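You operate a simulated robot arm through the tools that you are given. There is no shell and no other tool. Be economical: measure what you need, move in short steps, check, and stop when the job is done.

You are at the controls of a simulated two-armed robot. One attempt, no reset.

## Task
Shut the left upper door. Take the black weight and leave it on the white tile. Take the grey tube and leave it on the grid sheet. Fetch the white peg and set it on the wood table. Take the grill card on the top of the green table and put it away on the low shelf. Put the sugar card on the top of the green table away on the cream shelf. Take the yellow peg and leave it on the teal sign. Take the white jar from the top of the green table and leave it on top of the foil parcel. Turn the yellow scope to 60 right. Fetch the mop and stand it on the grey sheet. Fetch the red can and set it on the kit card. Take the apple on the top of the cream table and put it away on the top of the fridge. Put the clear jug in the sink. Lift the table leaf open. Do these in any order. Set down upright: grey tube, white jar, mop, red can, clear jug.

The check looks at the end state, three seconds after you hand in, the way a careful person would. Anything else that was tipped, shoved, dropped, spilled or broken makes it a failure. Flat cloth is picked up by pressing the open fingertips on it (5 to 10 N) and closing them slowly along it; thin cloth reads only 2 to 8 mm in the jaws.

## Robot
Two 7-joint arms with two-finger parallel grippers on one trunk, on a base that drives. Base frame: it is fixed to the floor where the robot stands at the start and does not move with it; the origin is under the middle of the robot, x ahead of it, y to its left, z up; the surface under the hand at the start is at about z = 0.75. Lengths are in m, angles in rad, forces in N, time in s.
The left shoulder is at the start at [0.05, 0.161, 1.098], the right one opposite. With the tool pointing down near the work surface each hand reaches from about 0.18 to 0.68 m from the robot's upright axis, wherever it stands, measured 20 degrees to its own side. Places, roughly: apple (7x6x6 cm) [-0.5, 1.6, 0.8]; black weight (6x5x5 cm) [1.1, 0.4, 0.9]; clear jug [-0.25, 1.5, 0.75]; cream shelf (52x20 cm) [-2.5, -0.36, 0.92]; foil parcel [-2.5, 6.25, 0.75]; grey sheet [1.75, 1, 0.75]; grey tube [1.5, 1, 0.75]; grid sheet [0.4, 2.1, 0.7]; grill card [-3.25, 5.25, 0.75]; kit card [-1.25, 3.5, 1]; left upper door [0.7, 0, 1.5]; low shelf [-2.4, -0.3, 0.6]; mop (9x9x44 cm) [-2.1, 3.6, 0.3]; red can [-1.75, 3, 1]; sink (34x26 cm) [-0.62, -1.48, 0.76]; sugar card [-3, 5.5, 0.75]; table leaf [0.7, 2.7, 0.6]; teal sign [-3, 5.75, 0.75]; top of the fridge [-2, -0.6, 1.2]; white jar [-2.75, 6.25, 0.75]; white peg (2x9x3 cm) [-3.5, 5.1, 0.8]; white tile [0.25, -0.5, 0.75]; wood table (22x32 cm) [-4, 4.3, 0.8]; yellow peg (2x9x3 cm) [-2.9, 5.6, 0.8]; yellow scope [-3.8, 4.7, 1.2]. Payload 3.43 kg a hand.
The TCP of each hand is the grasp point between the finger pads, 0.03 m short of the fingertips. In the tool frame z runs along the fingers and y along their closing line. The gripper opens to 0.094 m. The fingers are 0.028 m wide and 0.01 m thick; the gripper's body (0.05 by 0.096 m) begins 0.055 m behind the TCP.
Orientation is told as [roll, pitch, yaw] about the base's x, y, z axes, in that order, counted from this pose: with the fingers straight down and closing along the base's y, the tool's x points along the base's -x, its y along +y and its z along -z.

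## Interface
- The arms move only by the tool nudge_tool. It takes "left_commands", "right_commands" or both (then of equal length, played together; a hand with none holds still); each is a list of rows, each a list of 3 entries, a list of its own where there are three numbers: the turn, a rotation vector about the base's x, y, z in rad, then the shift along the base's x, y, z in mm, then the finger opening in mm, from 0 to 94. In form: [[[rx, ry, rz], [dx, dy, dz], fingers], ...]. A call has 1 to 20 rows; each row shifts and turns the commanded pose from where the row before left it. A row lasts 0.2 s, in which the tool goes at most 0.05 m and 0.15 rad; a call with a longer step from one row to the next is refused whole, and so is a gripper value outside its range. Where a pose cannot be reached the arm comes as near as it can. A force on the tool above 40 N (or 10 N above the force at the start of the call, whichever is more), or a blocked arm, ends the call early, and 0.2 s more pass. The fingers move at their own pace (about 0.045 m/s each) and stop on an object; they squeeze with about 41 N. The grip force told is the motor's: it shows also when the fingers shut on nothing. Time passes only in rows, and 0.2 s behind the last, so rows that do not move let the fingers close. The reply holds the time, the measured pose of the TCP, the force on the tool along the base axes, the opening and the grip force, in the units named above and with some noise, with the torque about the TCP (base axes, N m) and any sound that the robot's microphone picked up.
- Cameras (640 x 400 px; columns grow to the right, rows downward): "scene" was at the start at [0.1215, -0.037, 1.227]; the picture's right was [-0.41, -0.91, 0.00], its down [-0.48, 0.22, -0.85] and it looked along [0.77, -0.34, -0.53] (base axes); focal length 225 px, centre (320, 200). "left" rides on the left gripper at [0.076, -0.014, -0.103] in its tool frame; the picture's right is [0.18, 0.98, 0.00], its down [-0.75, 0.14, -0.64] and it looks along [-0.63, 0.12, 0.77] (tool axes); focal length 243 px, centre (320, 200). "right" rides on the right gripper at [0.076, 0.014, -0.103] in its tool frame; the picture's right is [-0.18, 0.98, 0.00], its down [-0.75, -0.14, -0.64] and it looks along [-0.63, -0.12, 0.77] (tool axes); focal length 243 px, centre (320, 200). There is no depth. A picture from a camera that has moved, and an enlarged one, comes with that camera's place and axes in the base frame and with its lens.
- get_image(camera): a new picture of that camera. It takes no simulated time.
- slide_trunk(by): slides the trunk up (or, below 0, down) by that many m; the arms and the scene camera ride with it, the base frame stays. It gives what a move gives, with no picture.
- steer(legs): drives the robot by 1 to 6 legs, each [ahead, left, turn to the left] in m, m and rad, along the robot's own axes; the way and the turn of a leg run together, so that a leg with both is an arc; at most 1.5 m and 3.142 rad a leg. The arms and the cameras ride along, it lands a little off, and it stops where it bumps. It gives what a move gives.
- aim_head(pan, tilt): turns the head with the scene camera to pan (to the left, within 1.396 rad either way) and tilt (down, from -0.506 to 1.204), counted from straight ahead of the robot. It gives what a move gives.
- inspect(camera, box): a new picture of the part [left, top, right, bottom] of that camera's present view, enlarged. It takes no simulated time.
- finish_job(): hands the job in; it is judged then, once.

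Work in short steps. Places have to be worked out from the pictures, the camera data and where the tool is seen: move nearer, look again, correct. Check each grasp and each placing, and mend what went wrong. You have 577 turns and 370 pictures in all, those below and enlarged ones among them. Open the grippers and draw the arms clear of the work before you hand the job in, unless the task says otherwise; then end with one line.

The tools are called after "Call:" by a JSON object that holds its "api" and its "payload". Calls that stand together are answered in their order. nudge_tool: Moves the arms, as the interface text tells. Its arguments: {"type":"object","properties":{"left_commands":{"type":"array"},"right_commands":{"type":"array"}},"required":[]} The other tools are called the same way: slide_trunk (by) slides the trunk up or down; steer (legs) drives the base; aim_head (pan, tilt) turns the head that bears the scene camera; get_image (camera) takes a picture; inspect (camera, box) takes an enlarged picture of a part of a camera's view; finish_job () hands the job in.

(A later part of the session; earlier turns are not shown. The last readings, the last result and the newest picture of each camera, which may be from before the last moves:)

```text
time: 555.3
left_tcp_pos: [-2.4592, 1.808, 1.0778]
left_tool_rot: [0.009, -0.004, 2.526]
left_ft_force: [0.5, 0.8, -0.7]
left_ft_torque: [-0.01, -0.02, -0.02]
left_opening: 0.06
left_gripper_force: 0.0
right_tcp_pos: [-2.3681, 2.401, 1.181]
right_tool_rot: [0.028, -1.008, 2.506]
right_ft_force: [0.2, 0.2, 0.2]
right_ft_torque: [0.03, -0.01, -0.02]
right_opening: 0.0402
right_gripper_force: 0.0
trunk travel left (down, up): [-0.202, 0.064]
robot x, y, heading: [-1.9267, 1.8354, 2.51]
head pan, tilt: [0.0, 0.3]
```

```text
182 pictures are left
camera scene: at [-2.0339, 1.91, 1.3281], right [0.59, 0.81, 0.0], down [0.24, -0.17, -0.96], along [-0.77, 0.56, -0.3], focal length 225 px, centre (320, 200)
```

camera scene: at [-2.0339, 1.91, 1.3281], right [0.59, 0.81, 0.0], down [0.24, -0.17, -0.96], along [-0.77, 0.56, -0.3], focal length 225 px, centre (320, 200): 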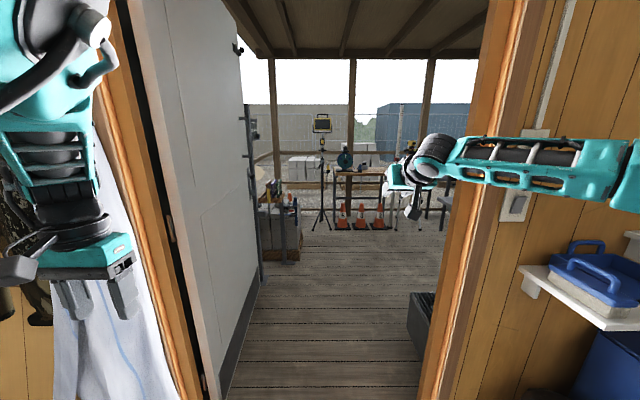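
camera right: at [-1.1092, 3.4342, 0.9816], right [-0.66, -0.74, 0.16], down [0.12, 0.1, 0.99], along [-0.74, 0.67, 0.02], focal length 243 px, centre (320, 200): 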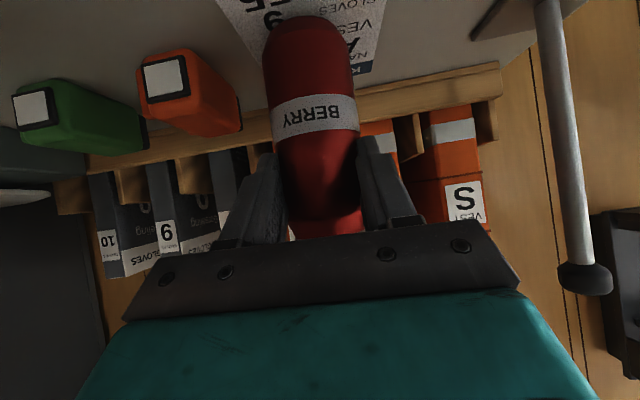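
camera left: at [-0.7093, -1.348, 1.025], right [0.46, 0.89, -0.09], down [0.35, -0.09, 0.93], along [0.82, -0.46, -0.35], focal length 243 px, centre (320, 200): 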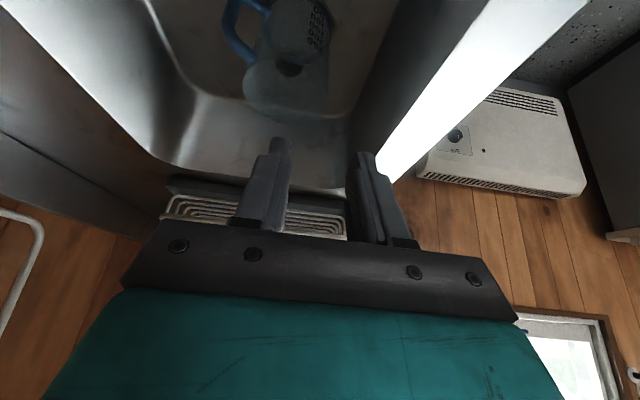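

The passage is u -0.17…0.90. I tuck the left hand inward, shift slightly right and drive through.

Call:
{"api": "nudge_tool", "payload": {"left_commands": [[[0, 0, 0], [20, 27, 5], 60], [[0, 0, 0], [20, 27, 5], 60], [[0, 0, 0], [20, 27, 5], 60], [[0, 0, 0], [0, 0, 0], 60]]}}

Call:
{"api": "steer", "payload": {"legs": [[0, -0.03, 0], [1.4, 0, 0]]}}

Call:
{"api": "aim_head", "payload": {"pan": -0.5, "tilt": 0.35}}

Call:
{"api": "get_image", "payload": {"camera": "scene"}}

```text
time: 556.3
left_tcp_pos: [-2.4395, 1.8567, 1.0953]
left_tool_rot: [0.005, -0.004, 2.527]
left_ft_force: [0.5, 0.6, -0.4]
left_ft_torque: [0.0, -0.01, 0.01]
left_opening: 0.0601
left_gripper_force: 0.1
left hand out of reach, approached as far as the arm can: row 2, 3
right_tcp_pos: [-2.3686, 2.4004, 1.1828]
right_tool_rot: [0.029, -1.009, 2.506]
right_ft_force: [-1.0, 0.1, 0.3]
right_ft_torque: [0.02, -0.01, 0.0]
right_opening: 0.04
right_gripper_force: 0.1
trunk travel left (down, up): [-0.202, 0.064]
robot x, y, heading: [-1.9233, 1.8289, 2.507]
head pan, tilt: [0.0, 0.3]
```

```text
time: 563.8
left_tcp_pos: [-3.5559, 2.7004, 1.094]
left_tool_rot: [0.006, -0.005, 2.534]
left_ft_force: [0.3, 0.1, 0.1]
left_ft_torque: [-0.01, 0.0, 0.01]
left_opening: 0.0598
left_gripper_force: 0.0
right_tcp_pos: [-3.4882, 3.2454, 1.1831]
right_tool_rot: [0.028, -1.01, 2.514]
right_ft_force: [-0.2, -0.4, 0.6]
right_ft_torque: [0.01, 0.0, -0.01]
right_opening: 0.04
right_gripper_force: 0.0
trunk travel left (down, up): [-0.202, 0.064]
robot x, y, heading: [-3.0417, 2.6738, 2.514]
head pan, tilt: [0.0, 0.3]
```

```text
time: 564.7
left_tcp_pos: [-3.5555, 2.6996, 1.0961]
left_tool_rot: [0.006, -0.005, 2.536]
left_ft_force: [-0.3, -0.2, -0.1]
left_ft_torque: [0.02, 0.01, 0.0]
left_opening: 0.06
left_gripper_force: 0.0
right_tcp_pos: [-3.4884, 3.2448, 1.1817]
right_tool_rot: [0.029, -1.01, 2.514]
right_ft_force: [-0.5, -0.3, 0.1]
right_ft_torque: [0.0, -0.04, -0.01]
right_opening: 0.0401
right_gripper_force: 0.0
trunk travel left (down, up): [-0.202, 0.064]
robot x, y, heading: [-3.041, 2.6797, 2.514]
head pan, tilt: [-0.499, 0.351]
```

```text
181 pictures are left
camera scene: at [-3.1144, 2.7853, 1.3234], right [0.9, 0.43, 0.0], down [0.15, -0.31, -0.94], along [-0.41, 0.85, -0.34], focal length 225 px, centre (320, 200)
```

scene: 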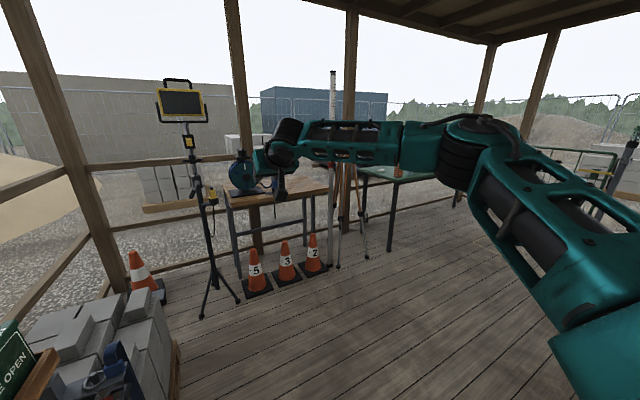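

I'm on the deck. I bring the right arm back to its natural pose, move forward a little and strafe right to see the tables and scope.

Call:
{"api": "nudge_tool", "payload": {"right_commands": [[[-0.082, -0.113, 0], [24, -18, -8], 80], [[-0.082, -0.113, 0], [24, -18, -8], 80], [[-0.082, -0.113, 0], [24, -18, -8], 80], [[-0.082, -0.113, 0], [24, -18, -8], 80], [[-0.082, -0.113, 0], [24, -18, -8], 80], [[-0.082, -0.113, 0], [24, -18, -8], 80], [[-0.082, -0.113, 0], [20, -15, 0], 80], [[0, 0, 0], [0, 0, 0], 80]]}}

Call:
{"api": "steer", "payload": {"legs": [[0.45, 0, 0], [0, -1.3, 0]]}}

Call:
{"api": "aim_head", "payload": {"pan": 0.0, "tilt": 0.4}}

Call:
{"api": "get_image", "payload": {"camera": "scene"}}

```text
time: 566.5
left_tcp_pos: [-3.5557, 2.7002, 1.0937]
left_tool_rot: [0.005, -0.004, 2.534]
left_ft_force: [0.7, 0.5, 0.8]
left_ft_torque: [-0.02, 0.0, 0.02]
left_opening: 0.0599
left_gripper_force: 0.1
right_tcp_pos: [-3.3243, 3.1215, 1.1351]
right_tool_rot: [0.028, -0.029, 2.513]
right_ft_force: [-0.4, -0.3, -0.4]
right_ft_torque: [-0.03, -0.02, -0.02]
right_opening: 0.0801
right_gripper_force: 0.1
trunk travel left (down, up): [-0.202, 0.064]
robot x, y, heading: [-3.0414, 2.6801, 2.515]
head pan, tilt: [-0.499, 0.351]
```

```text
time: 580.4
left_tcp_pos: [-3.1651, 4.0087, 1.0957]
left_tool_rot: [0.005, -0.005, 2.538]
left_ft_force: [0.4, -0.9, 0.2]
left_ft_torque: [0.01, 0.01, 0.0]
left_opening: 0.06
left_gripper_force: 0.1
right_tcp_pos: [-2.9374, 4.4327, 1.1349]
right_tool_rot: [0.028, -0.031, 2.519]
right_ft_force: [0.4, 0.1, -0.6]
right_ft_torque: [-0.01, -0.01, 0.0]
right_opening: 0.0802
right_gripper_force: 0.0
trunk travel left (down, up): [-0.202, 0.064]
robot x, y, heading: [-2.6526, 3.9908, 2.521]
head pan, tilt: [-0.499, 0.351]
```

```text
time: 581.3
left_tcp_pos: [-3.1667, 4.0089, 1.0942]
left_tool_rot: [0.003, -0.005, 2.541]
left_ft_force: [-0.5, 0.1, 0.0]
left_ft_torque: [-0.01, 0.0, -0.01]
left_opening: 0.06
left_gripper_force: 0.2
right_tcp_pos: [-2.9366, 4.4317, 1.1342]
right_tool_rot: [0.027, -0.032, 2.518]
right_ft_force: [0.5, -0.2, -0.2]
right_ft_torque: [0.01, -0.02, 0.03]
right_opening: 0.0799
right_gripper_force: 0.0
trunk travel left (down, up): [-0.202, 0.064]
robot x, y, heading: [-2.6516, 3.9893, 2.517]
head pan, tilt: [0.0, 0.4]
```

```text
180 pictures are left
camera scene: at [-2.7595, 4.0663, 1.3189], right [0.58, 0.81, 0.0], down [0.32, -0.23, -0.92], along [-0.75, 0.54, -0.39], focal length 225 px, centre (320, 200)
```

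scene: 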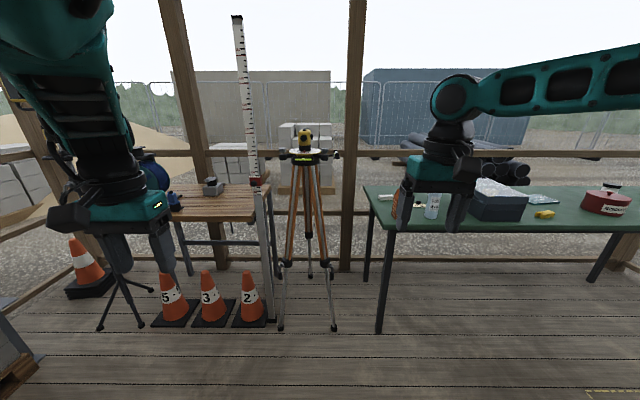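

I see the scope on its tripod and the green table. I zoom in on the scope first.

Call:
{"api": "inspect", "payload": {"camera": "scene", "box": [260, 110, 360, 180]}}

Call:
{"api": "steer", "payload": {"legs": [[0.45, 0, 0], [0, -0.75, 0]]}}

Call:
{"api": "aim_head", "payload": {"pan": -0.1, "tilt": 0.65}}

Call:
{"api": "get_image", "payload": {"camera": "scene"}}

```text
5.71 times, centred on (310, 145) of scene
camera zoom: at [-2.7595, 4.0663, 1.3189], right [0.58, 0.81, 0.0], down [0.32, -0.23, -0.92], along [-0.75, 0.54, -0.39], focal length 1284 px, centre (377, 514)
```

zoom: 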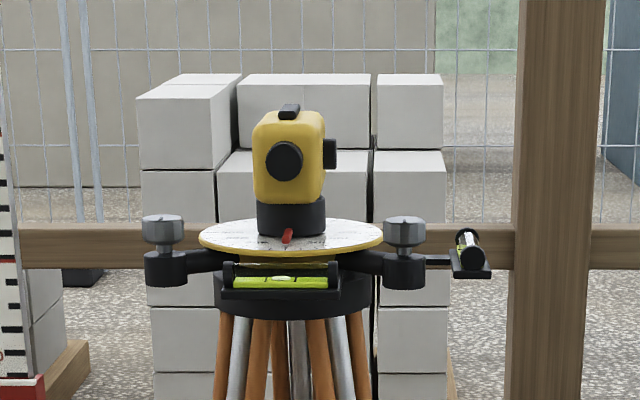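

```text
time: 590.7
left_tcp_pos: [-3.0935, 4.8851, 1.096]
left_tool_rot: [0.006, -0.004, 2.537]
left_ft_force: [0.1, 0.2, -0.1]
left_ft_torque: [0.0, 0.02, -0.02]
left_opening: 0.0599
left_gripper_force: 0.1
right_tcp_pos: [-2.8624, 5.3082, 1.134]
right_tool_rot: [0.029, -0.031, 2.515]
right_ft_force: [0.1, 0.0, 0.0]
right_ft_torque: [-0.01, -0.02, 0.01]
right_opening: 0.0801
right_gripper_force: 0.0
trunk travel left (down, up): [-0.202, 0.064]
robot x, y, heading: [-2.5779, 4.8641, 2.518]
head pan, tilt: [0.0, 0.4]
```

```text
time: 591.4
left_tcp_pos: [-3.0927, 4.8851, 1.0953]
left_tool_rot: [0.003, -0.004, 2.538]
left_ft_force: [0.4, 0.4, -0.8]
left_ft_torque: [-0.01, -0.01, -0.05]
left_opening: 0.0599
left_gripper_force: 0.2
right_tcp_pos: [-2.8631, 5.3066, 1.135]
right_tool_rot: [0.027, -0.031, 2.514]
right_ft_force: [0.9, 0.3, -0.6]
right_ft_torque: [-0.01, 0.0, 0.02]
right_opening: 0.0799
right_gripper_force: 0.1
trunk travel left (down, up): [-0.202, 0.064]
robot x, y, heading: [-2.5744, 4.8667, 2.518]
head pan, tilt: [-0.099, 0.649]
```

```text
178 pictures are left
camera scene: at [-2.6766, 4.9449, 1.2964], right [0.66, 0.75, 0.0], down [0.45, -0.4, -0.8], along [-0.6, 0.53, -0.6], focal length 225 px, centre (320, 200)
```

scene: 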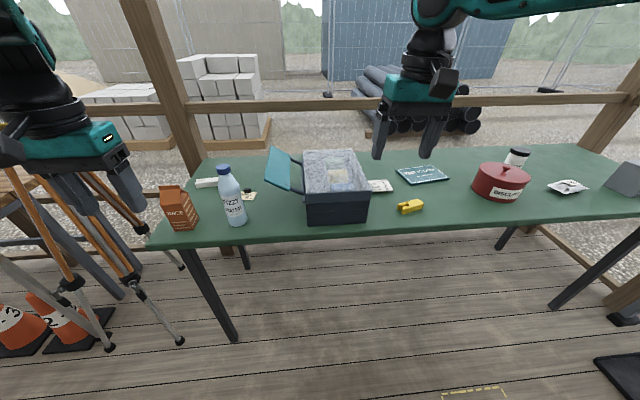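

Items on the green table are in view. I zoom left and right halves.

Call:
{"api": "inspect", "payload": {"camera": "scene", "box": [150, 140, 330, 250]}}

Call:
{"api": "inspect", "payload": {"camera": "scene", "box": [350, 130, 640, 240]}}

```text
3.56 times, centred on (240, 195) of scene
camera zoom: at [-2.6766, 4.9449, 1.2964], right [0.66, 0.75, 0.0], down [0.45, -0.4, -0.8], along [-0.6, 0.53, -0.6], focal length 799 px, centre (604, 218)
```

zoom: 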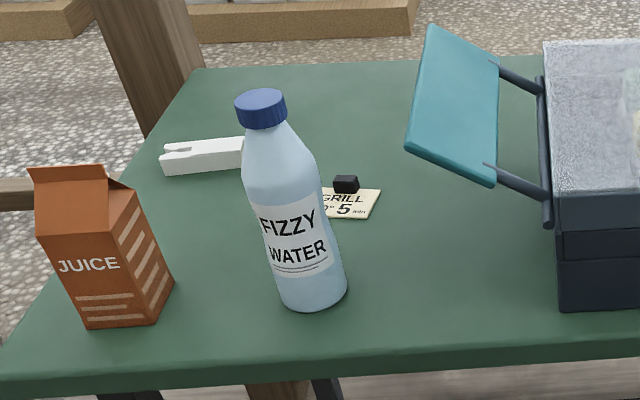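

```text
2.21 times, centred on (495, 185) of scene
camera zoom: at [-2.6766, 4.9449, 1.2964], right [0.66, 0.75, 0.0], down [0.45, -0.4, -0.8], along [-0.6, 0.53, -0.6], focal length 496 px, centre (-66, 233)
```

zoom: 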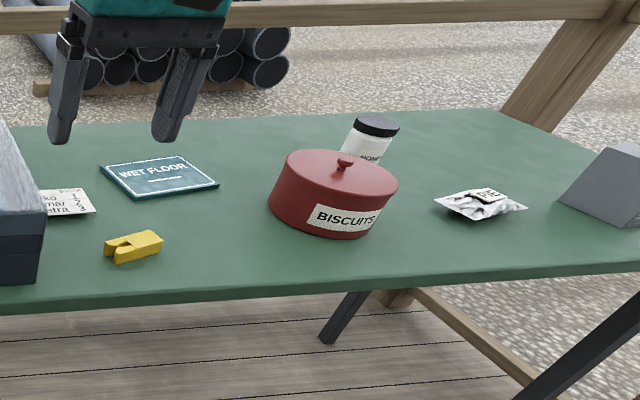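

Table items located (table z≈0.8, front edge n≈-5.49). I centre on it (strafe right 0.35) and test whether the base can go slightly under the table edge.

Call:
{"api": "steer", "payload": {"legs": [[0, -0.35, 0], [0.12, 0, 0]]}}

Call:
{"api": "steer", "payload": {"legs": [[0.1, 0, 0]]}}

Call:
{"api": "aim_head", "payload": {"pan": 0.0, "tilt": 0.85}}

Call:
{"api": "get_image", "payload": {"camera": "scene"}}

```text
time: 595.9
left_tcp_pos: [-2.9884, 5.2393, 1.0942]
left_tool_rot: [0.006, -0.003, 2.535]
left_ft_force: [-0.5, 0.3, -0.3]
left_ft_torque: [-0.01, -0.04, 0.02]
left_opening: 0.0601
left_gripper_force: 0.1
right_tcp_pos: [-2.7579, 5.6595, 1.1338]
right_tool_rot: [0.028, -0.033, 2.514]
right_ft_force: [-0.2, 0.2, -0.8]
right_ft_torque: [-0.04, 0.01, 0.03]
right_opening: 0.0798
right_gripper_force: 0.0
trunk travel left (down, up): [-0.202, 0.064]
robot x, y, heading: [-2.4768, 5.2161, 2.518]
head pan, tilt: [-0.099, 0.649]
```

```text
time: 597.0
left_tcp_pos: [-3.0676, 5.2971, 1.0954]
left_tool_rot: [0.001, -0.002, 2.536]
left_ft_force: [0.3, -0.5, -0.6]
left_ft_torque: [-0.03, 0.01, -0.01]
left_opening: 0.0601
left_gripper_force: 0.0
right_tcp_pos: [-2.8371, 5.7178, 1.1346]
right_tool_rot: [0.029, -0.032, 2.513]
right_ft_force: [-0.4, 0.2, -0.1]
right_ft_torque: [-0.03, -0.03, 0.0]
right_opening: 0.0801
right_gripper_force: 0.2
trunk travel left (down, up): [-0.202, 0.064]
robot x, y, heading: [-2.5537, 5.278, 2.514]
head pan, tilt: [-0.099, 0.649]
```

```text
time: 597.8
left_tcp_pos: [-3.068, 5.2961, 1.0943]
left_tool_rot: [0.003, -0.005, 2.535]
left_ft_force: [0.1, -0.5, -0.4]
left_ft_torque: [-0.02, -0.01, 0.03]
left_opening: 0.0598
left_gripper_force: 0.0
right_tcp_pos: [-2.8363, 5.7183, 1.1343]
right_tool_rot: [0.027, -0.031, 2.514]
right_ft_force: [-0.2, 0.7, 1.1]
right_ft_torque: [0.05, 0.04, -0.04]
right_opening: 0.08
right_gripper_force: 0.0
trunk travel left (down, up): [-0.202, 0.064]
robot x, y, heading: [-2.555, 5.2733, 2.517]
head pan, tilt: [0.0, 0.85]
```

```text
175 pictures are left
camera scene: at [-2.6495, 5.3433, 1.2798], right [0.59, 0.81, 0.0], down [0.61, -0.44, -0.66], along [-0.54, 0.39, -0.75], focal length 225 px, centre (320, 200)
```

scene: 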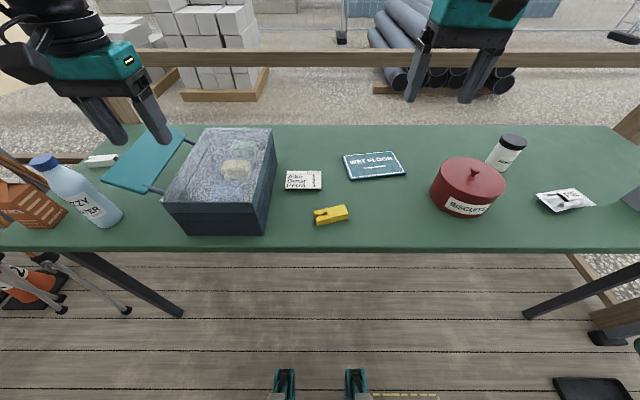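

Yellow peg ≈[-2.93,5.583], turned ~0.27 rad from u, lying z≈0.8–0.825; teal sign centre ≈[-3.017,5.825]. I rotate the right hand +1.84 rad and move above the peg.

Call:
{"api": "nudge_tool", "payload": {"right_commands": [[[0, 0, 0.142], [-7.2, -10.4, -14], 60], [[0, 0, 0.142], [-7.2, -10.4, -14], 60], [[0, 0, 0.142], [-7.2, -10.4, -14], 60], [[0, 0, 0.142], [-7.2, -10.4, -14], 60], [[0, 0, 0.142], [-7.2, -10.4, -14], 60], [[0, 0, 0.142], [-7.2, -10.4, -14], 60], [[0, 0, 0.142], [-7.2, -10.4, -14], 60], [[0, 0, 0.142], [-7.2, -10.4, -14], 60], [[0, 0, 0.142], [-7.2, -10.4, -14], 60], [[0, 0, 0.142], [-7.2, -10.4, -14], 60], [[0, 0, 0.142], [-7.2, -10.4, -14], 60], [[0, 0, 0.142], [-7.2, -10.4, -14], 60], [[0, 0, 0.139], [-7.2, -10.4, -14], 60], [[0, 0, 0], [0, 0, 0], 60]]}}

Call:
{"api": "get_image", "payload": {"camera": "right"}}

Call:
{"api": "inspect", "payload": {"camera": "scene", "box": [260, 100, 440, 260]}}

```text
time: 600.8
left_tcp_pos: [-3.0696, 5.2951, 1.0947]
left_tool_rot: [0.003, -0.006, 2.538]
left_ft_force: [0.0, -0.2, 0.3]
left_ft_torque: [0.01, 0.0, -0.03]
left_opening: 0.06
left_gripper_force: 0.1
right_tcp_pos: [-2.8182, 5.6263, 0.9818]
right_tool_rot: [0.025, -0.034, -1.925]
right_ft_force: [0.7, -0.2, -0.5]
right_ft_torque: [0.01, -0.01, 0.01]
right_opening: 0.06
right_gripper_force: 0.0
right hand out of reach, approached as far as the arm can: row 5, 6, 7, 8, 9, 10, 11, 12, 13
trunk travel left (down, up): [-0.202, 0.064]
robot x, y, heading: [-2.555, 5.2775, 2.515]
head pan, tilt: [0.0, 0.85]
```

```text
174 pictures are left
camera right: at [-2.7802, 5.6968, 1.0811], right [0.86, -0.51, 0.03], down [-0.4, -0.63, 0.66], along [-0.32, -0.58, -0.75], focal length 243 px, centre (320, 200)
```

right: 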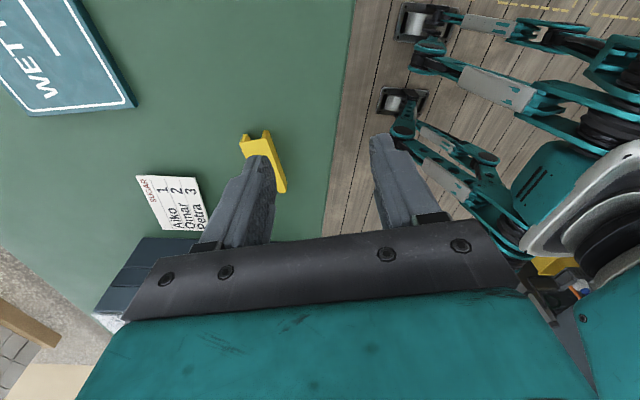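

```text
2.50 times, centred on (350, 180) of scene
camera zoom: at [-2.6496, 5.3433, 1.2798], right [0.58, 0.81, 0.0], down [0.61, -0.44, -0.66], along [-0.54, 0.39, -0.75], focal length 562 px, centre (245, 250)
```

zoom: 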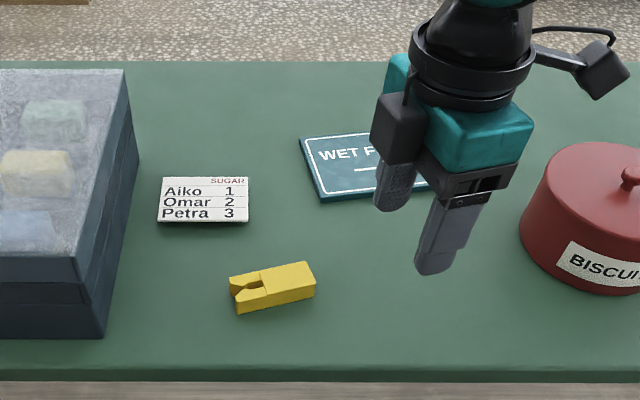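

The right hand can't come so near the centre; I strafe left 0.15 so the peg lies to my right, then go above it.

Call:
{"api": "steer", "payload": {"legs": [[0, 0.16, 0]]}}

Call:
{"api": "nudge_tool", "payload": {"right_commands": [[[0, 0, 0], [-10, 25, -10], 50], [[0, 0, 0], [-10, 25, -10], 50], [[0, 0, 0], [-9, 25, -10], 50], [[0, 0, 0], [0, 0, 0], 50]]}}

Call:
{"api": "get_image", "payload": {"camera": "right"}}

```text
time: 602.8
left_tcp_pos: [-3.1626, 5.1661, 1.0947]
left_tool_rot: [0.003, -0.004, 2.536]
left_ft_force: [-0.2, 0.2, -0.4]
left_ft_torque: [-0.01, 0.02, -0.02]
left_opening: 0.06
left_gripper_force: 0.1
right_tcp_pos: [-2.9131, 5.4956, 0.9819]
right_tool_rot: [0.026, -0.032, -1.926]
right_ft_force: [0.1, 0.2, -0.2]
right_ft_torque: [0.0, 0.0, -0.01]
right_opening: 0.0599
right_gripper_force: 0.0
trunk travel left (down, up): [-0.202, 0.064]
robot x, y, heading: [-2.6477, 5.1448, 2.52]
head pan, tilt: [0.0, 0.85]
```

```text
time: 603.8
left_tcp_pos: [-3.1614, 5.1651, 1.0954]
left_tool_rot: [0.005, -0.005, 2.536]
left_ft_force: [-1.0, 0.1, -0.2]
left_ft_torque: [0.01, 0.01, 0.02]
left_opening: 0.06
left_gripper_force: 0.0
right_tcp_pos: [-2.93, 5.5741, 0.958]
right_tool_rot: [0.025, -0.035, -1.927]
right_ft_force: [0.3, 0.5, -1.1]
right_ft_torque: [-0.03, 0.0, -0.02]
right_opening: 0.0501
right_gripper_force: 0.2
right hand out of reach, approached as far as the arm can: row 2, 3
trunk travel left (down, up): [-0.202, 0.064]
robot x, y, heading: [-2.6454, 5.1457, 2.519]
head pan, tilt: [0.0, 0.85]
```

```text
172 pictures are left
camera right: at [-2.8895, 5.645, 1.0577], right [0.86, -0.51, 0.03], down [-0.4, -0.63, 0.66], along [-0.32, -0.58, -0.75], focal length 243 px, centre (320, 200)
```

right: 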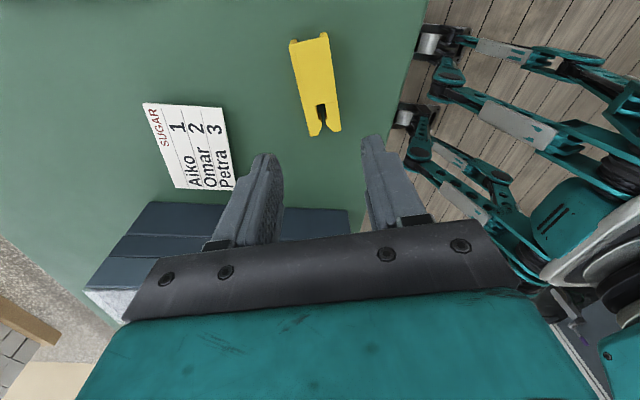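

Well aligned. I descend with the arm and see.

Call:
{"api": "nudge_tool", "payload": {"right_commands": [[[0, 0, 0], [6, 6, -30], 50], [[0, 0, 0], [0, 0, -30], 50], [[0, 0, 0], [0, 0, -30], 50], [[0, 0, 0], [0, 0, -25], 50], [[0, 0, 0], [0, 0, 0], 50]]}}

Call:
{"api": "get_image", "payload": {"camera": "right"}}

```text
time: 605.0
left_tcp_pos: [-3.1613, 5.1656, 1.0956]
left_tool_rot: [0.004, -0.006, 2.536]
left_ft_force: [-0.2, 1.8, -0.6]
left_ft_torque: [0.02, 0.0, 0.03]
left_opening: 0.0602
left_gripper_force: 0.0
right_tcp_pos: [-2.8761, 5.5861, 0.8759]
right_tool_rot: [0.028, -0.032, -1.924]
right_ft_force: [0.2, -0.9, -0.7]
right_ft_torque: [-0.01, 0.02, -0.01]
right_opening: 0.0499
right_gripper_force: 0.0
right hand out of reach, approached as far as the arm can: row 1, 2, 3, 4
trunk travel left (down, up): [-0.202, 0.064]
robot x, y, heading: [-2.6456, 5.1483, 2.52]
head pan, tilt: [0.0, 0.85]
```

```text
171 pictures are left
camera right: at [-2.8378, 5.6572, 0.9767], right [0.86, -0.51, 0.03], down [-0.4, -0.63, 0.66], along [-0.32, -0.58, -0.75], focal length 243 px, centre (320, 200)
```

right: 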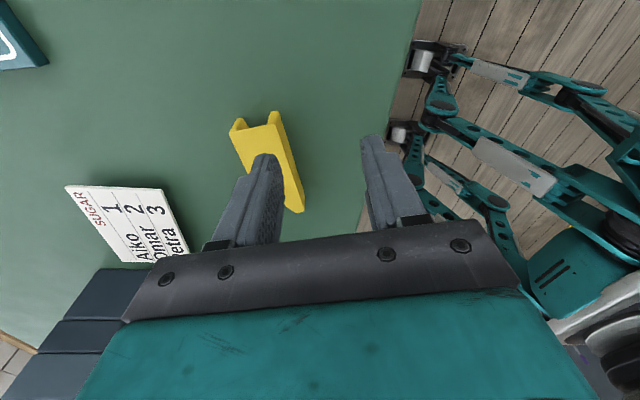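

The trunk must come down for this reach. I raise both hands, then lower the trunk.

Call:
{"api": "nudge_tool", "payload": {"right_commands": [[[0, 0, 0], [-13, 10, 40], 50], [[0, 0, 0], [-13, 0, 40], 50], [[0, 0, 0], [-14, 0, 40], 50], [[0, 0, 0], [0, 0, 20], 50], [[0, 0, 0], [0, 0, 0], 50]], "left_commands": [[[0, 0, 0], [0, 0, 30], 60], [[0, 0, 0], [0, 0, 30], 60], [[0, 0, 0], [0, 0, 30], 60], [[0, 0, 0], [0, 0, 30], 60], [[0, 0, 0], [0, 0, 0], 60]]}}

Call:
{"api": "slide_trunk", "payload": {"by": -0.12}}

Call:
{"api": "get_image", "payload": {"camera": "right"}}

```text
time: 606.2
left_tcp_pos: [-3.1624, 5.1671, 1.2145]
left_tool_rot: [0.004, -0.005, 2.537]
left_ft_force: [-1.2, 0.2, -1.0]
left_ft_torque: [0.0, 0.03, 0.01]
left_opening: 0.0601
left_gripper_force: 0.1
right_tcp_pos: [-2.9176, 5.5967, 1.0181]
right_tool_rot: [0.03, -0.034, -1.925]
right_ft_force: [0.1, -0.1, -0.4]
right_ft_torque: [0.04, 0.03, -0.01]
right_opening: 0.0501
right_gripper_force: 0.0
trunk travel left (down, up): [-0.202, 0.064]
robot x, y, heading: [-2.6476, 5.1484, 2.519]
head pan, tilt: [0.0, 0.85]
```

```text
time: 607.7
left_tcp_pos: [-3.1621, 5.1652, 1.0945]
left_tool_rot: [0.003, -0.006, 2.536]
left_ft_force: [-0.1, 0.0, 1.3]
left_ft_torque: [-0.01, -0.02, 0.05]
left_opening: 0.0603
left_gripper_force: 0.0
right_tcp_pos: [-2.918, 5.597, 0.8972]
right_tool_rot: [0.025, -0.032, -1.923]
right_ft_force: [-0.5, -0.5, 0.1]
right_ft_torque: [0.02, -0.03, 0.01]
right_opening: 0.05
right_gripper_force: 0.1
trunk travel left (down, up): [-0.082, 0.184]
robot x, y, heading: [-2.6455, 5.1441, 2.521]
head pan, tilt: [0.0, 0.85]
```

```text
170 pictures are left
camera right: at [-2.8789, 5.6676, 0.9981], right [0.86, -0.51, 0.03], down [-0.4, -0.63, 0.66], along [-0.32, -0.58, -0.75], focal length 243 px, centre (320, 200)
```

right: 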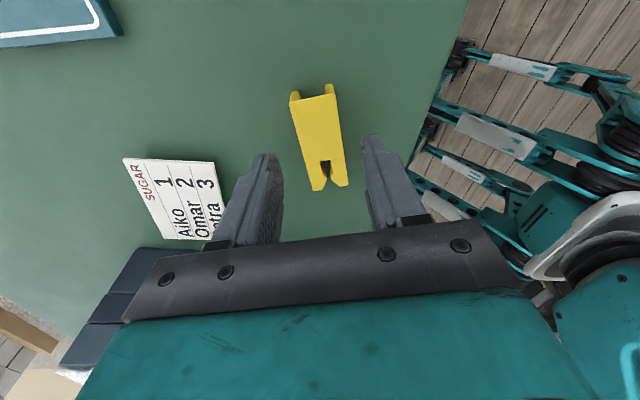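

Aligned. Descend to z≈0.83 and grip the peg.

Call:
{"api": "nudge_tool", "payload": {"right_commands": [[[0, 0, 0], [-5, -12, -25], 50], [[0, 0, 0], [0, 0, -25], 50], [[0, 0, 0], [0, 0, -15], 50], [[0, 0, 0], [0, 0, 0], 10], [[0, 0, 0], [0, 0, 0], 10], [[0, 0, 0], [0, 0, 0], 10], [[0, 0, 0], [0, 0, 0], 10]]}}

Call:
{"api": "get_image", "payload": {"camera": "right"}}

```text
time: 609.3
left_tcp_pos: [-3.1607, 5.1658, 1.0944]
left_tool_rot: [0.002, -0.005, 2.535]
left_ft_force: [0.2, -0.6, -0.5]
left_ft_torque: [0.02, 0.0, -0.03]
left_opening: 0.0602
left_gripper_force: 0.1
right_tcp_pos: [-2.9213, 5.5846, 0.8309]
right_tool_rot: [0.026, -0.034, -1.924]
right_ft_force: [0.4, 0.0, 0.0]
right_ft_torque: [-0.01, -0.01, -0.03]
right_opening: 0.0326
right_gripper_force: 41.1
trunk travel left (down, up): [-0.082, 0.184]
robot x, y, heading: [-2.6454, 5.143, 2.514]
head pan, tilt: [0.0, 0.85]
```

```text
169 pictures are left
camera right: at [-2.884, 5.6559, 0.9326], right [0.86, -0.51, 0.03], down [-0.4, -0.63, 0.66], along [-0.32, -0.58, -0.75], focal length 243 px, centre (320, 200)
```

right: 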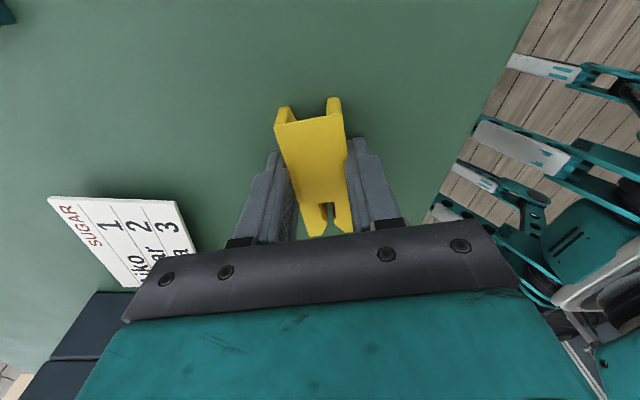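

Gripped (33 mm). I lift, strafe right 0.14 and try to nose 0.05 m forward.

Call:
{"api": "nudge_tool", "payload": {"right_commands": [[[0, 0, 0], [0, 0, 20], 10], [[0, 0, 0], [0, 0, 30], 10], [[0, 0, 0], [0, 0, 30], 10], [[0, 0, 0], [0, 0, 0], 10]]}}

Call:
{"api": "steer", "payload": {"legs": [[0, -0.14, 0], [0.06, 0, 0]]}}

Call:
{"api": "get_image", "payload": {"camera": "scene"}}

```text
time: 610.3
left_tcp_pos: [-3.1615, 5.1657, 1.0949]
left_tool_rot: [0.005, -0.006, 2.536]
left_ft_force: [0.7, 0.6, -0.1]
left_ft_torque: [-0.04, 0.01, -0.02]
left_opening: 0.0599
left_gripper_force: 0.2
right_tcp_pos: [-2.9244, 5.5854, 0.9133]
right_tool_rot: [0.027, -0.033, -1.926]
right_ft_force: [-0.8, -0.2, -0.2]
right_ft_torque: [-0.02, -0.01, 0.01]
right_opening: 0.0326
right_gripper_force: 40.3
trunk travel left (down, up): [-0.082, 0.184]
robot x, y, heading: [-2.6475, 5.1459, 2.515]
head pan, tilt: [0.0, 0.85]
```

```text
time: 612.8
left_tcp_pos: [-3.1291, 5.3145, 1.0958]
left_tool_rot: [0.002, -0.004, 2.537]
left_ft_force: [-0.4, -0.2, 0.7]
left_ft_torque: [-0.05, 0.03, 0.0]
left_opening: 0.0599
left_gripper_force: 0.1
right_tcp_pos: [-2.8918, 5.7333, 0.9113]
right_tool_rot: [0.028, -0.032, -1.924]
right_ft_force: [1.2, -0.4, -0.8]
right_ft_torque: [-0.01, -0.04, -0.02]
right_opening: 0.0326
right_gripper_force: 41.0
trunk travel left (down, up): [-0.082, 0.184]
robot x, y, heading: [-2.6165, 5.2935, 2.517]
head pan, tilt: [0.0, 0.85]
```

```text
168 pictures are left
camera scene: at [-2.7108, 5.3627, 1.1596], right [0.58, 0.81, 0.0], down [0.61, -0.44, -0.66], along [-0.54, 0.38, -0.75], focal length 225 px, centre (320, 200)
```

scene: 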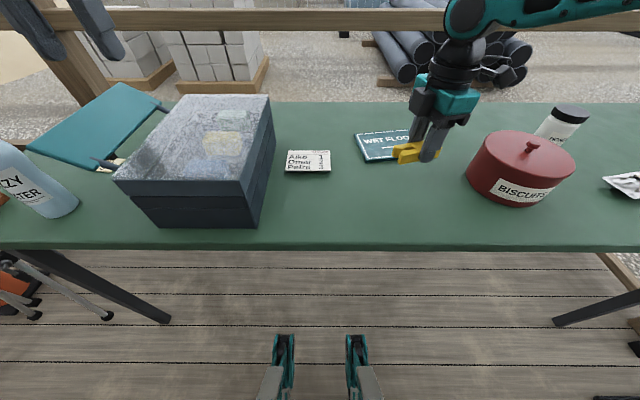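

The base fits. I move the peg over the teal sign (centre ≈[-3.028,5.80]).

Call:
{"api": "nudge_tool", "payload": {"right_commands": [[[0, 0, 0], [-33, 16, 0], 10], [[0, 0, 0], [-33, 16, 0], 10], [[0, 0, 0], [-33, 16, -5], 10], [[0, 0, 0], [-33, 16, -10], 10], [[0, 0, 0], [0, 0, 0], 10]]}}

Call:
{"api": "get_image", "payload": {"camera": "right"}}

Call:
{"api": "inspect", "payload": {"camera": "scene", "box": [320, 80, 480, 200]}}

```text
time: 614.0
left_tcp_pos: [-3.1276, 5.3135, 1.0947]
left_tool_rot: [0.003, -0.005, 2.538]
left_ft_force: [-0.2, 0.2, 0.5]
left_ft_torque: [0.0, -0.01, -0.01]
left_opening: 0.0599
left_gripper_force: 0.1
right_tcp_pos: [-2.9219, 5.792, 0.9145]
right_tool_rot: [0.025, -0.034, -1.923]
right_ft_force: [0.1, 0.0, -0.4]
right_ft_torque: [-0.01, -0.01, 0.02]
right_opening: 0.0328
right_gripper_force: 41.3
right hand out of reach, approached as far as the arm can: row 2, 3, 4
trunk travel left (down, up): [-0.082, 0.184]
robot x, y, heading: [-2.6125, 5.2933, 2.52]
head pan, tilt: [0.0, 0.85]
```

```text
167 pictures are left
camera right: at [-2.8825, 5.8628, 1.0145], right [0.86, -0.51, 0.03], down [-0.4, -0.63, 0.66], along [-0.32, -0.58, -0.75], focal length 243 px, centre (320, 200)
```

right: 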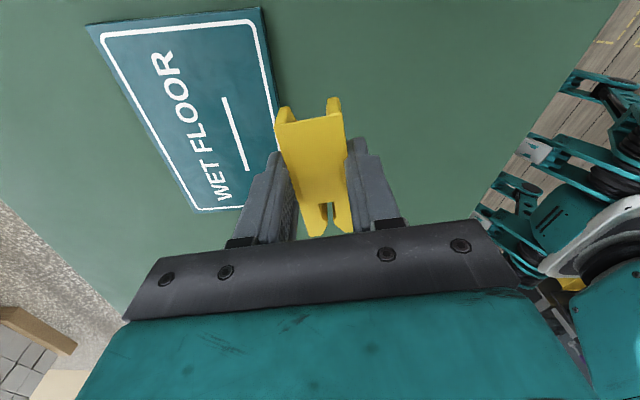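

```text
3.33 times, centred on (400, 140) of scene
camera zoom: at [-2.7103, 5.3623, 1.1598], right [0.58, 0.81, 0.0], down [0.61, -0.44, -0.66], along [-0.54, 0.38, -0.75], focal length 749 px, centre (53, 400)
```

zoom: 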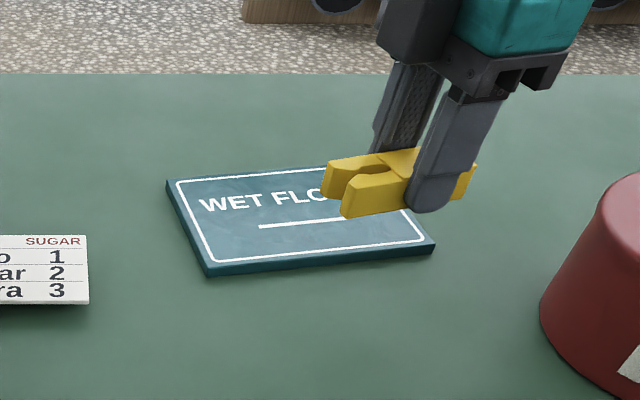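

Limited by the wrist yaw. I use the base: 0.08 ahead and 0.05 left, in small steps.

Call:
{"api": "steer", "payload": {"legs": [[0, 0.05, 0], [0.04, 0, 0]]}}

Call:
{"api": "steer", "payload": {"legs": [[0.045, 0, 0]]}}

Call:
{"api": "inspect", "payload": {"camera": "scene", "box": [320, 80, 480, 200]}}

```text
time: 615.6
left_tcp_pos: [-3.19, 5.2983, 1.0942]
left_tool_rot: [0.004, -0.003, 2.537]
left_ft_force: [-0.3, -0.3, -0.8]
left_ft_torque: [-0.02, -0.02, 0.0]
left_opening: 0.06
left_gripper_force: 0.0
right_tcp_pos: [-2.9822, 5.7753, 0.9148]
right_tool_rot: [0.025, -0.032, -1.924]
right_ft_force: [0.8, 0.0, 0.9]
right_ft_torque: [0.0, -0.03, 0.01]
right_opening: 0.0326
right_gripper_force: 41.1
trunk travel left (down, up): [-0.082, 0.184]
robot x, y, heading: [-2.6781, 5.2783, 2.522]
head pan, tilt: [0.0, 0.85]
```

```text
time: 616.5
left_tcp_pos: [-3.227, 5.3232, 1.0938]
left_tool_rot: [0.003, -0.003, 2.537]
left_ft_force: [-0.7, 0.0, 1.0]
left_ft_torque: [-0.01, -0.02, 0.0]
left_opening: 0.0601
left_gripper_force: 0.0
right_tcp_pos: [-3.0181, 5.8004, 0.9137]
right_tool_rot: [0.025, -0.033, -1.924]
right_ft_force: [-0.2, 0.4, 0.3]
right_ft_torque: [0.02, 0.04, -0.01]
right_opening: 0.0328
right_gripper_force: 41.2
trunk travel left (down, up): [-0.082, 0.184]
robot x, y, heading: [-2.7115, 5.3008, 2.519]
head pan, tilt: [0.0, 0.85]
```

```text
3.33 times, centred on (400, 140) of scene
camera zoom: at [-2.8079, 5.3717, 1.1596], right [0.58, 0.81, 0.0], down [0.61, -0.44, -0.66], along [-0.54, 0.38, -0.75], focal length 749 px, centre (53, 400)
```

zoom: 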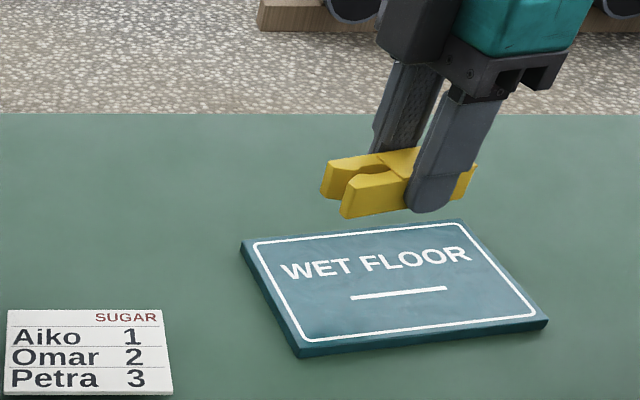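

The peg is right above the sign's centre. I lower to contact and release.

Call:
{"api": "nudge_tool", "payload": {"right_commands": [[[0, 0, 0], [4, 2, -25], 10], [[0, 0, 0], [0, 0, -25], 10], [[0, 0, 0], [0, 0, -12], 10], [[0, 0, 0], [0, 0, -5], 10], [[0, 0, 0], [0, 0, 0], 10]]}}

Call:
{"api": "inspect", "payload": {"camera": "scene", "box": [320, 80, 480, 200]}}

```text
time: 617.7
left_tcp_pos: [-3.2263, 5.3239, 1.0947]
left_tool_rot: [0.003, -0.004, 2.539]
left_ft_force: [-0.1, 0.2, 0.5]
left_ft_torque: [0.03, -0.03, -0.03]
left_opening: 0.0598
left_gripper_force: 0.1
right_tcp_pos: [-3.0008, 5.8009, 0.8517]
right_tool_rot: [0.024, -0.036, -1.925]
right_ft_force: [0.3, 0.4, -0.6]
right_ft_torque: [-0.01, 0.0, 0.03]
right_opening: 0.0328
right_gripper_force: 40.3
right hand out of reach, approached as far as the arm can: row 2, 3
trunk travel left (down, up): [-0.082, 0.184]
robot x, y, heading: [-2.7103, 5.2982, 2.515]
head pan, tilt: [0.0, 0.85]
```

```text
3.33 times, centred on (400, 140) of scene
camera zoom: at [-2.8075, 5.3714, 1.1598], right [0.58, 0.81, 0.0], down [0.61, -0.44, -0.66], along [-0.54, 0.39, -0.75], focal length 749 px, centre (53, 400)
```

zoom: 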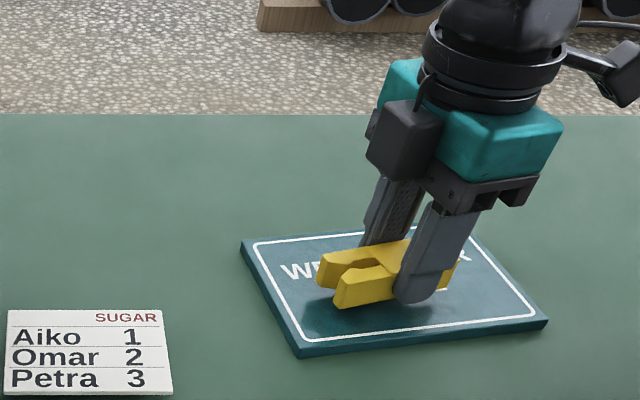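

Call:
{"api": "slide_trunk", "payload": {"by": -0.006}}

Call:
{"api": "slide_trunk", "payload": {"by": -0.005}}

```text
time: 618.2
left_tcp_pos: [-3.226, 5.3245, 1.0889]
left_tool_rot: [0.004, -0.005, 2.539]
left_ft_force: [0.2, 0.3, 0.3]
left_ft_torque: [0.0, -0.02, -0.02]
left_opening: 0.0599
left_gripper_force: 0.0
right_tcp_pos: [-3.0014, 5.8022, 0.8458]
right_tool_rot: [0.022, -0.034, -1.924]
right_ft_force: [0.1, 0.6, -0.2]
right_ft_torque: [-0.01, 0.0, 0.01]
right_opening: 0.0329
right_gripper_force: 40.9
trunk travel left (down, up): [-0.076, 0.19]
robot x, y, heading: [-2.7102, 5.303, 2.514]
head pan, tilt: [0.0, 0.85]
```

```text
time: 618.8
left_tcp_pos: [-3.2256, 5.3234, 1.0836]
left_tool_rot: [0.004, -0.005, 2.538]
left_ft_force: [-0.3, -0.9, 0.0]
left_ft_torque: [-0.03, 0.0, -0.01]
left_opening: 0.0598
left_gripper_force: 0.1
right_tcp_pos: [-3.0002, 5.8009, 0.8426]
right_tool_rot: [0.023, -0.031, -1.925]
right_ft_force: [1.0, 0.1, 5.3]
right_ft_torque: [-0.08, 0.08, 0.0]
right_opening: 0.0328
right_gripper_force: 40.7
trunk travel left (down, up): [-0.071, 0.195]
robot x, y, heading: [-2.7127, 5.303, 2.516]
head pan, tilt: [0.0, 0.85]
```

Contact (5 N). I release and rise.

Call:
{"api": "nudge_tool", "payload": {"right_commands": [[[0, 0, 0], [0, 0, 0], 50], [[0, 0, 0], [0, 0, 0], 55], [[0, 0, 0], [0, 0, 20], 55], [[0, 0, 0], [0, 0, 40], 55], [[0, 0, 0], [0, 0, 40], 55], [[0, 0, 0], [0, 0, 40], 55], [[0, 0, 0], [0, 0, 0], 55]]}}

Call:
{"api": "get_image", "payload": {"camera": "scene"}}

```text
time: 620.4
left_tcp_pos: [-3.2256, 5.3233, 1.0845]
left_tool_rot: [0.005, -0.006, 2.538]
left_ft_force: [0.4, -0.2, 0.6]
left_ft_torque: [-0.04, 0.0, -0.01]
left_opening: 0.0599
left_gripper_force: 0.1
right_tcp_pos: [-3.0015, 5.8011, 0.9818]
right_tool_rot: [0.024, -0.033, -1.925]
right_ft_force: [0.3, -0.1, 0.1]
right_ft_torque: [0.02, 0.01, -0.01]
right_opening: 0.0549
right_gripper_force: 0.0
trunk travel left (down, up): [-0.071, 0.195]
robot x, y, heading: [-2.7099, 5.3079, 2.515]
head pan, tilt: [0.0, 0.85]
```

```text
163 pictures are left
camera scene: at [-2.8075, 5.3714, 1.1487], right [0.58, 0.81, 0.0], down [0.61, -0.44, -0.66], along [-0.54, 0.39, -0.75], focal length 225 px, centre (320, 200)
```

scene: 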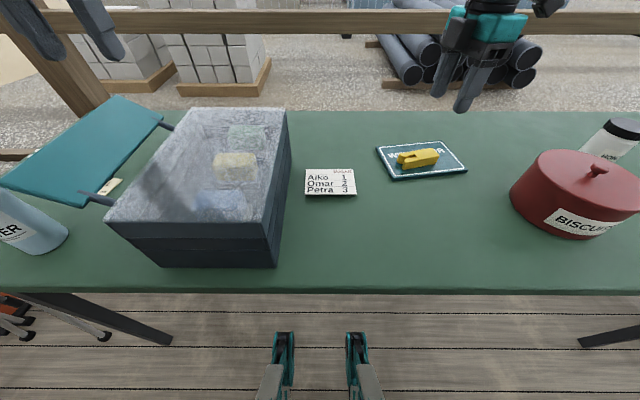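

Yellow peg lies on the teal sign. Next the jar: I turn the right hand back, raise it, and strafe right 0.5.

Call:
{"api": "nudge_tool", "payload": {"right_commands": [[[0, 0, -0.142], [4, -3, 10], 94], [[0, 0, -0.142], [4, -3, 10], 94], [[0, 0, -0.142], [4, -3, 10], 94], [[0, 0, -0.142], [4, -3, 10], 94], [[0, 0, -0.142], [4, -3, 10], 94], [[0, 0, -0.142], [4, -3, 10], 94], [[0, 0, -0.142], [4, -3, 10], 94], [[0, 0, -0.142], [4, -3, 10], 94], [[0, 0, -0.142], [4, -3, 10], 94], [[0, 0, -0.142], [4, -3, 10], 94], [[0, 0, -0.142], [4, -3, 0], 94], [[0, 0, -0.142], [4, -3, 0], 94], [[0, 0, -0.139], [0, 0, 0], 94], [[0, 0, 0], [0, 0, 0], 94]]}}

Call:
{"api": "steer", "payload": {"legs": [[-0.05, 0, 0], [0, -0.5, 0]]}}

Call:
{"api": "aim_head", "payload": {"pan": -0.2, "tilt": 0.8}}

Call:
{"api": "get_image", "payload": {"camera": "scene"}}

```text
time: 623.4
left_tcp_pos: [-3.2255, 5.323, 1.0837]
left_tool_rot: [0.005, -0.004, 2.538]
left_ft_force: [0.1, -0.4, 0.2]
left_ft_torque: [0.01, 0.02, 0.0]
left_opening: 0.0603
left_gripper_force: 0.2
right_tcp_pos: [-2.954, 5.765, 1.0808]
right_tool_rot: [0.024, -0.032, 2.512]
right_ft_force: [-1.2, -0.3, 1.1]
right_ft_torque: [-0.01, 0.02, 0.03]
right_opening: 0.0937
right_gripper_force: 0.0
trunk travel left (down, up): [-0.071, 0.195]
robot x, y, heading: [-2.7113, 5.3043, 2.521]
head pan, tilt: [0.0, 0.85]
```

```text
time: 628.8
left_tcp_pos: [-2.8916, 5.7038, 1.0841]
left_tool_rot: [0.005, -0.005, 2.538]
left_ft_force: [0.1, 0.2, 0.0]
left_ft_torque: [0.01, -0.02, 0.02]
left_opening: 0.06
left_gripper_force: 0.0
right_tcp_pos: [-2.6191, 6.1454, 1.0807]
right_tool_rot: [0.025, -0.033, 2.515]
right_ft_force: [0.3, 0.4, -0.5]
right_ft_torque: [0.0, -0.02, -0.03]
right_opening: 0.0941
right_gripper_force: 0.0
trunk travel left (down, up): [-0.071, 0.195]
robot x, y, heading: [-2.3805, 5.6788, 2.519]
head pan, tilt: [0.0, 0.85]
```

```text
time: 629.5
left_tcp_pos: [-2.8906, 5.7031, 1.0851]
left_tool_rot: [0.003, -0.006, 2.537]
left_ft_force: [0.0, 0.2, -0.3]
left_ft_torque: [0.01, -0.01, -0.02]
left_opening: 0.0602
left_gripper_force: 0.1
right_tcp_pos: [-2.6193, 6.1452, 1.0802]
right_tool_rot: [0.025, -0.034, 2.514]
right_ft_force: [0.4, -1.2, 0.1]
right_ft_torque: [0.01, 0.0, 0.02]
right_opening: 0.0939
right_gripper_force: 0.0
trunk travel left (down, up): [-0.071, 0.195]
robot x, y, heading: [-2.379, 5.6824, 2.521]
head pan, tilt: [-0.201, 0.799]
```

```text
162 pictures are left
camera scene: at [-2.4646, 5.7644, 1.1528], right [0.73, 0.68, 0.0], down [0.49, -0.53, -0.7], along [-0.47, 0.51, -0.72], focal length 225 px, centre (320, 200)
```

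scene: 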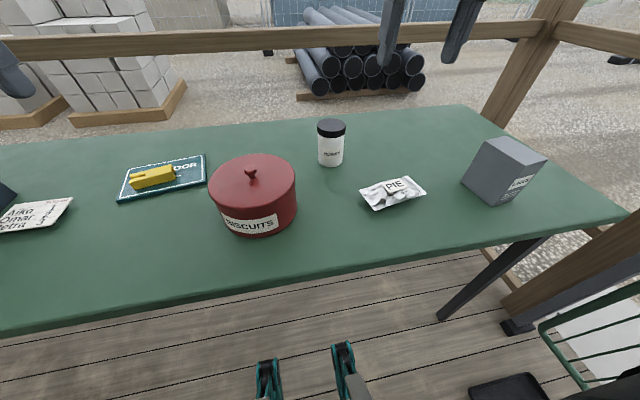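

Jar ≈[-2.78,6.147], foil parcel ≈[-2.589,6.133]. I move above the jar and check with the right camera.

Call:
{"api": "steer", "payload": {"legs": [[0.04, 0, 0]]}}

Call:
{"api": "nudge_tool", "payload": {"right_commands": [[[0, 0, 0], [-26, -4, -15], 94], [[0, 0, 0], [-26, -4, -15], 94], [[0, 0, 0], [-26, -4, -15], 94], [[0, 0, 0], [-26, -4, -15], 94], [[0, 0, 0], [-24, -4, -15], 94], [[0, 0, 0], [0, 0, 0], 94]]}}

Call:
{"api": "get_image", "payload": {"camera": "right"}}

```text
time: 630.4
left_tcp_pos: [-2.9249, 5.7253, 1.0836]
left_tool_rot: [0.005, -0.003, 2.537]
left_ft_force: [0.1, 0.5, -0.3]
left_ft_torque: [0.0, 0.0, -0.02]
left_opening: 0.0598
left_gripper_force: 0.1
right_tcp_pos: [-2.6518, 6.1679, 1.0806]
right_tool_rot: [0.025, -0.032, 2.516]
right_ft_force: [0.9, -0.6, -0.1]
right_ft_torque: [-0.05, -0.01, 0.0]
right_opening: 0.0942
right_gripper_force: 0.0
trunk travel left (down, up): [-0.071, 0.195]
robot x, y, heading: [-2.4081, 5.7043, 2.522]
head pan, tilt: [-0.201, 0.799]
```

```text
time: 631.8
left_tcp_pos: [-2.9232, 5.7268, 1.0831]
left_tool_rot: [0.004, -0.006, 2.538]
left_ft_force: [0.2, -0.2, 0.3]
left_ft_torque: [-0.01, 0.01, 0.02]
left_opening: 0.0599
left_gripper_force: 0.1
right_tcp_pos: [-2.7269, 6.1528, 0.9949]
right_tool_rot: [0.026, -0.035, 2.517]
right_ft_force: [0.4, -0.7, -0.4]
right_ft_torque: [0.03, 0.01, -0.02]
right_opening: 0.0943
right_gripper_force: 0.1
right hand out of reach, approached as far as the arm can: row 3, 4, 5
trunk travel left (down, up): [-0.071, 0.195]
robot x, y, heading: [-2.4095, 5.7076, 2.516]
head pan, tilt: [-0.201, 0.799]
```

```text
161 pictures are left
camera right: at [-2.6699, 6.0968, 1.0958], right [-0.72, -0.69, 0.03], down [-0.5, 0.56, 0.66], along [-0.47, 0.47, -0.75], focal length 243 px, centre (320, 200)
```

right: 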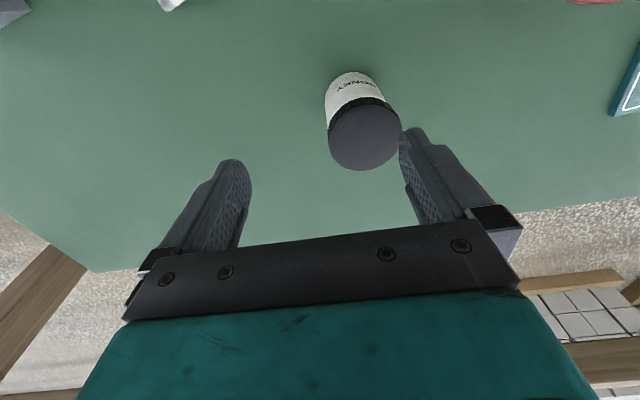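

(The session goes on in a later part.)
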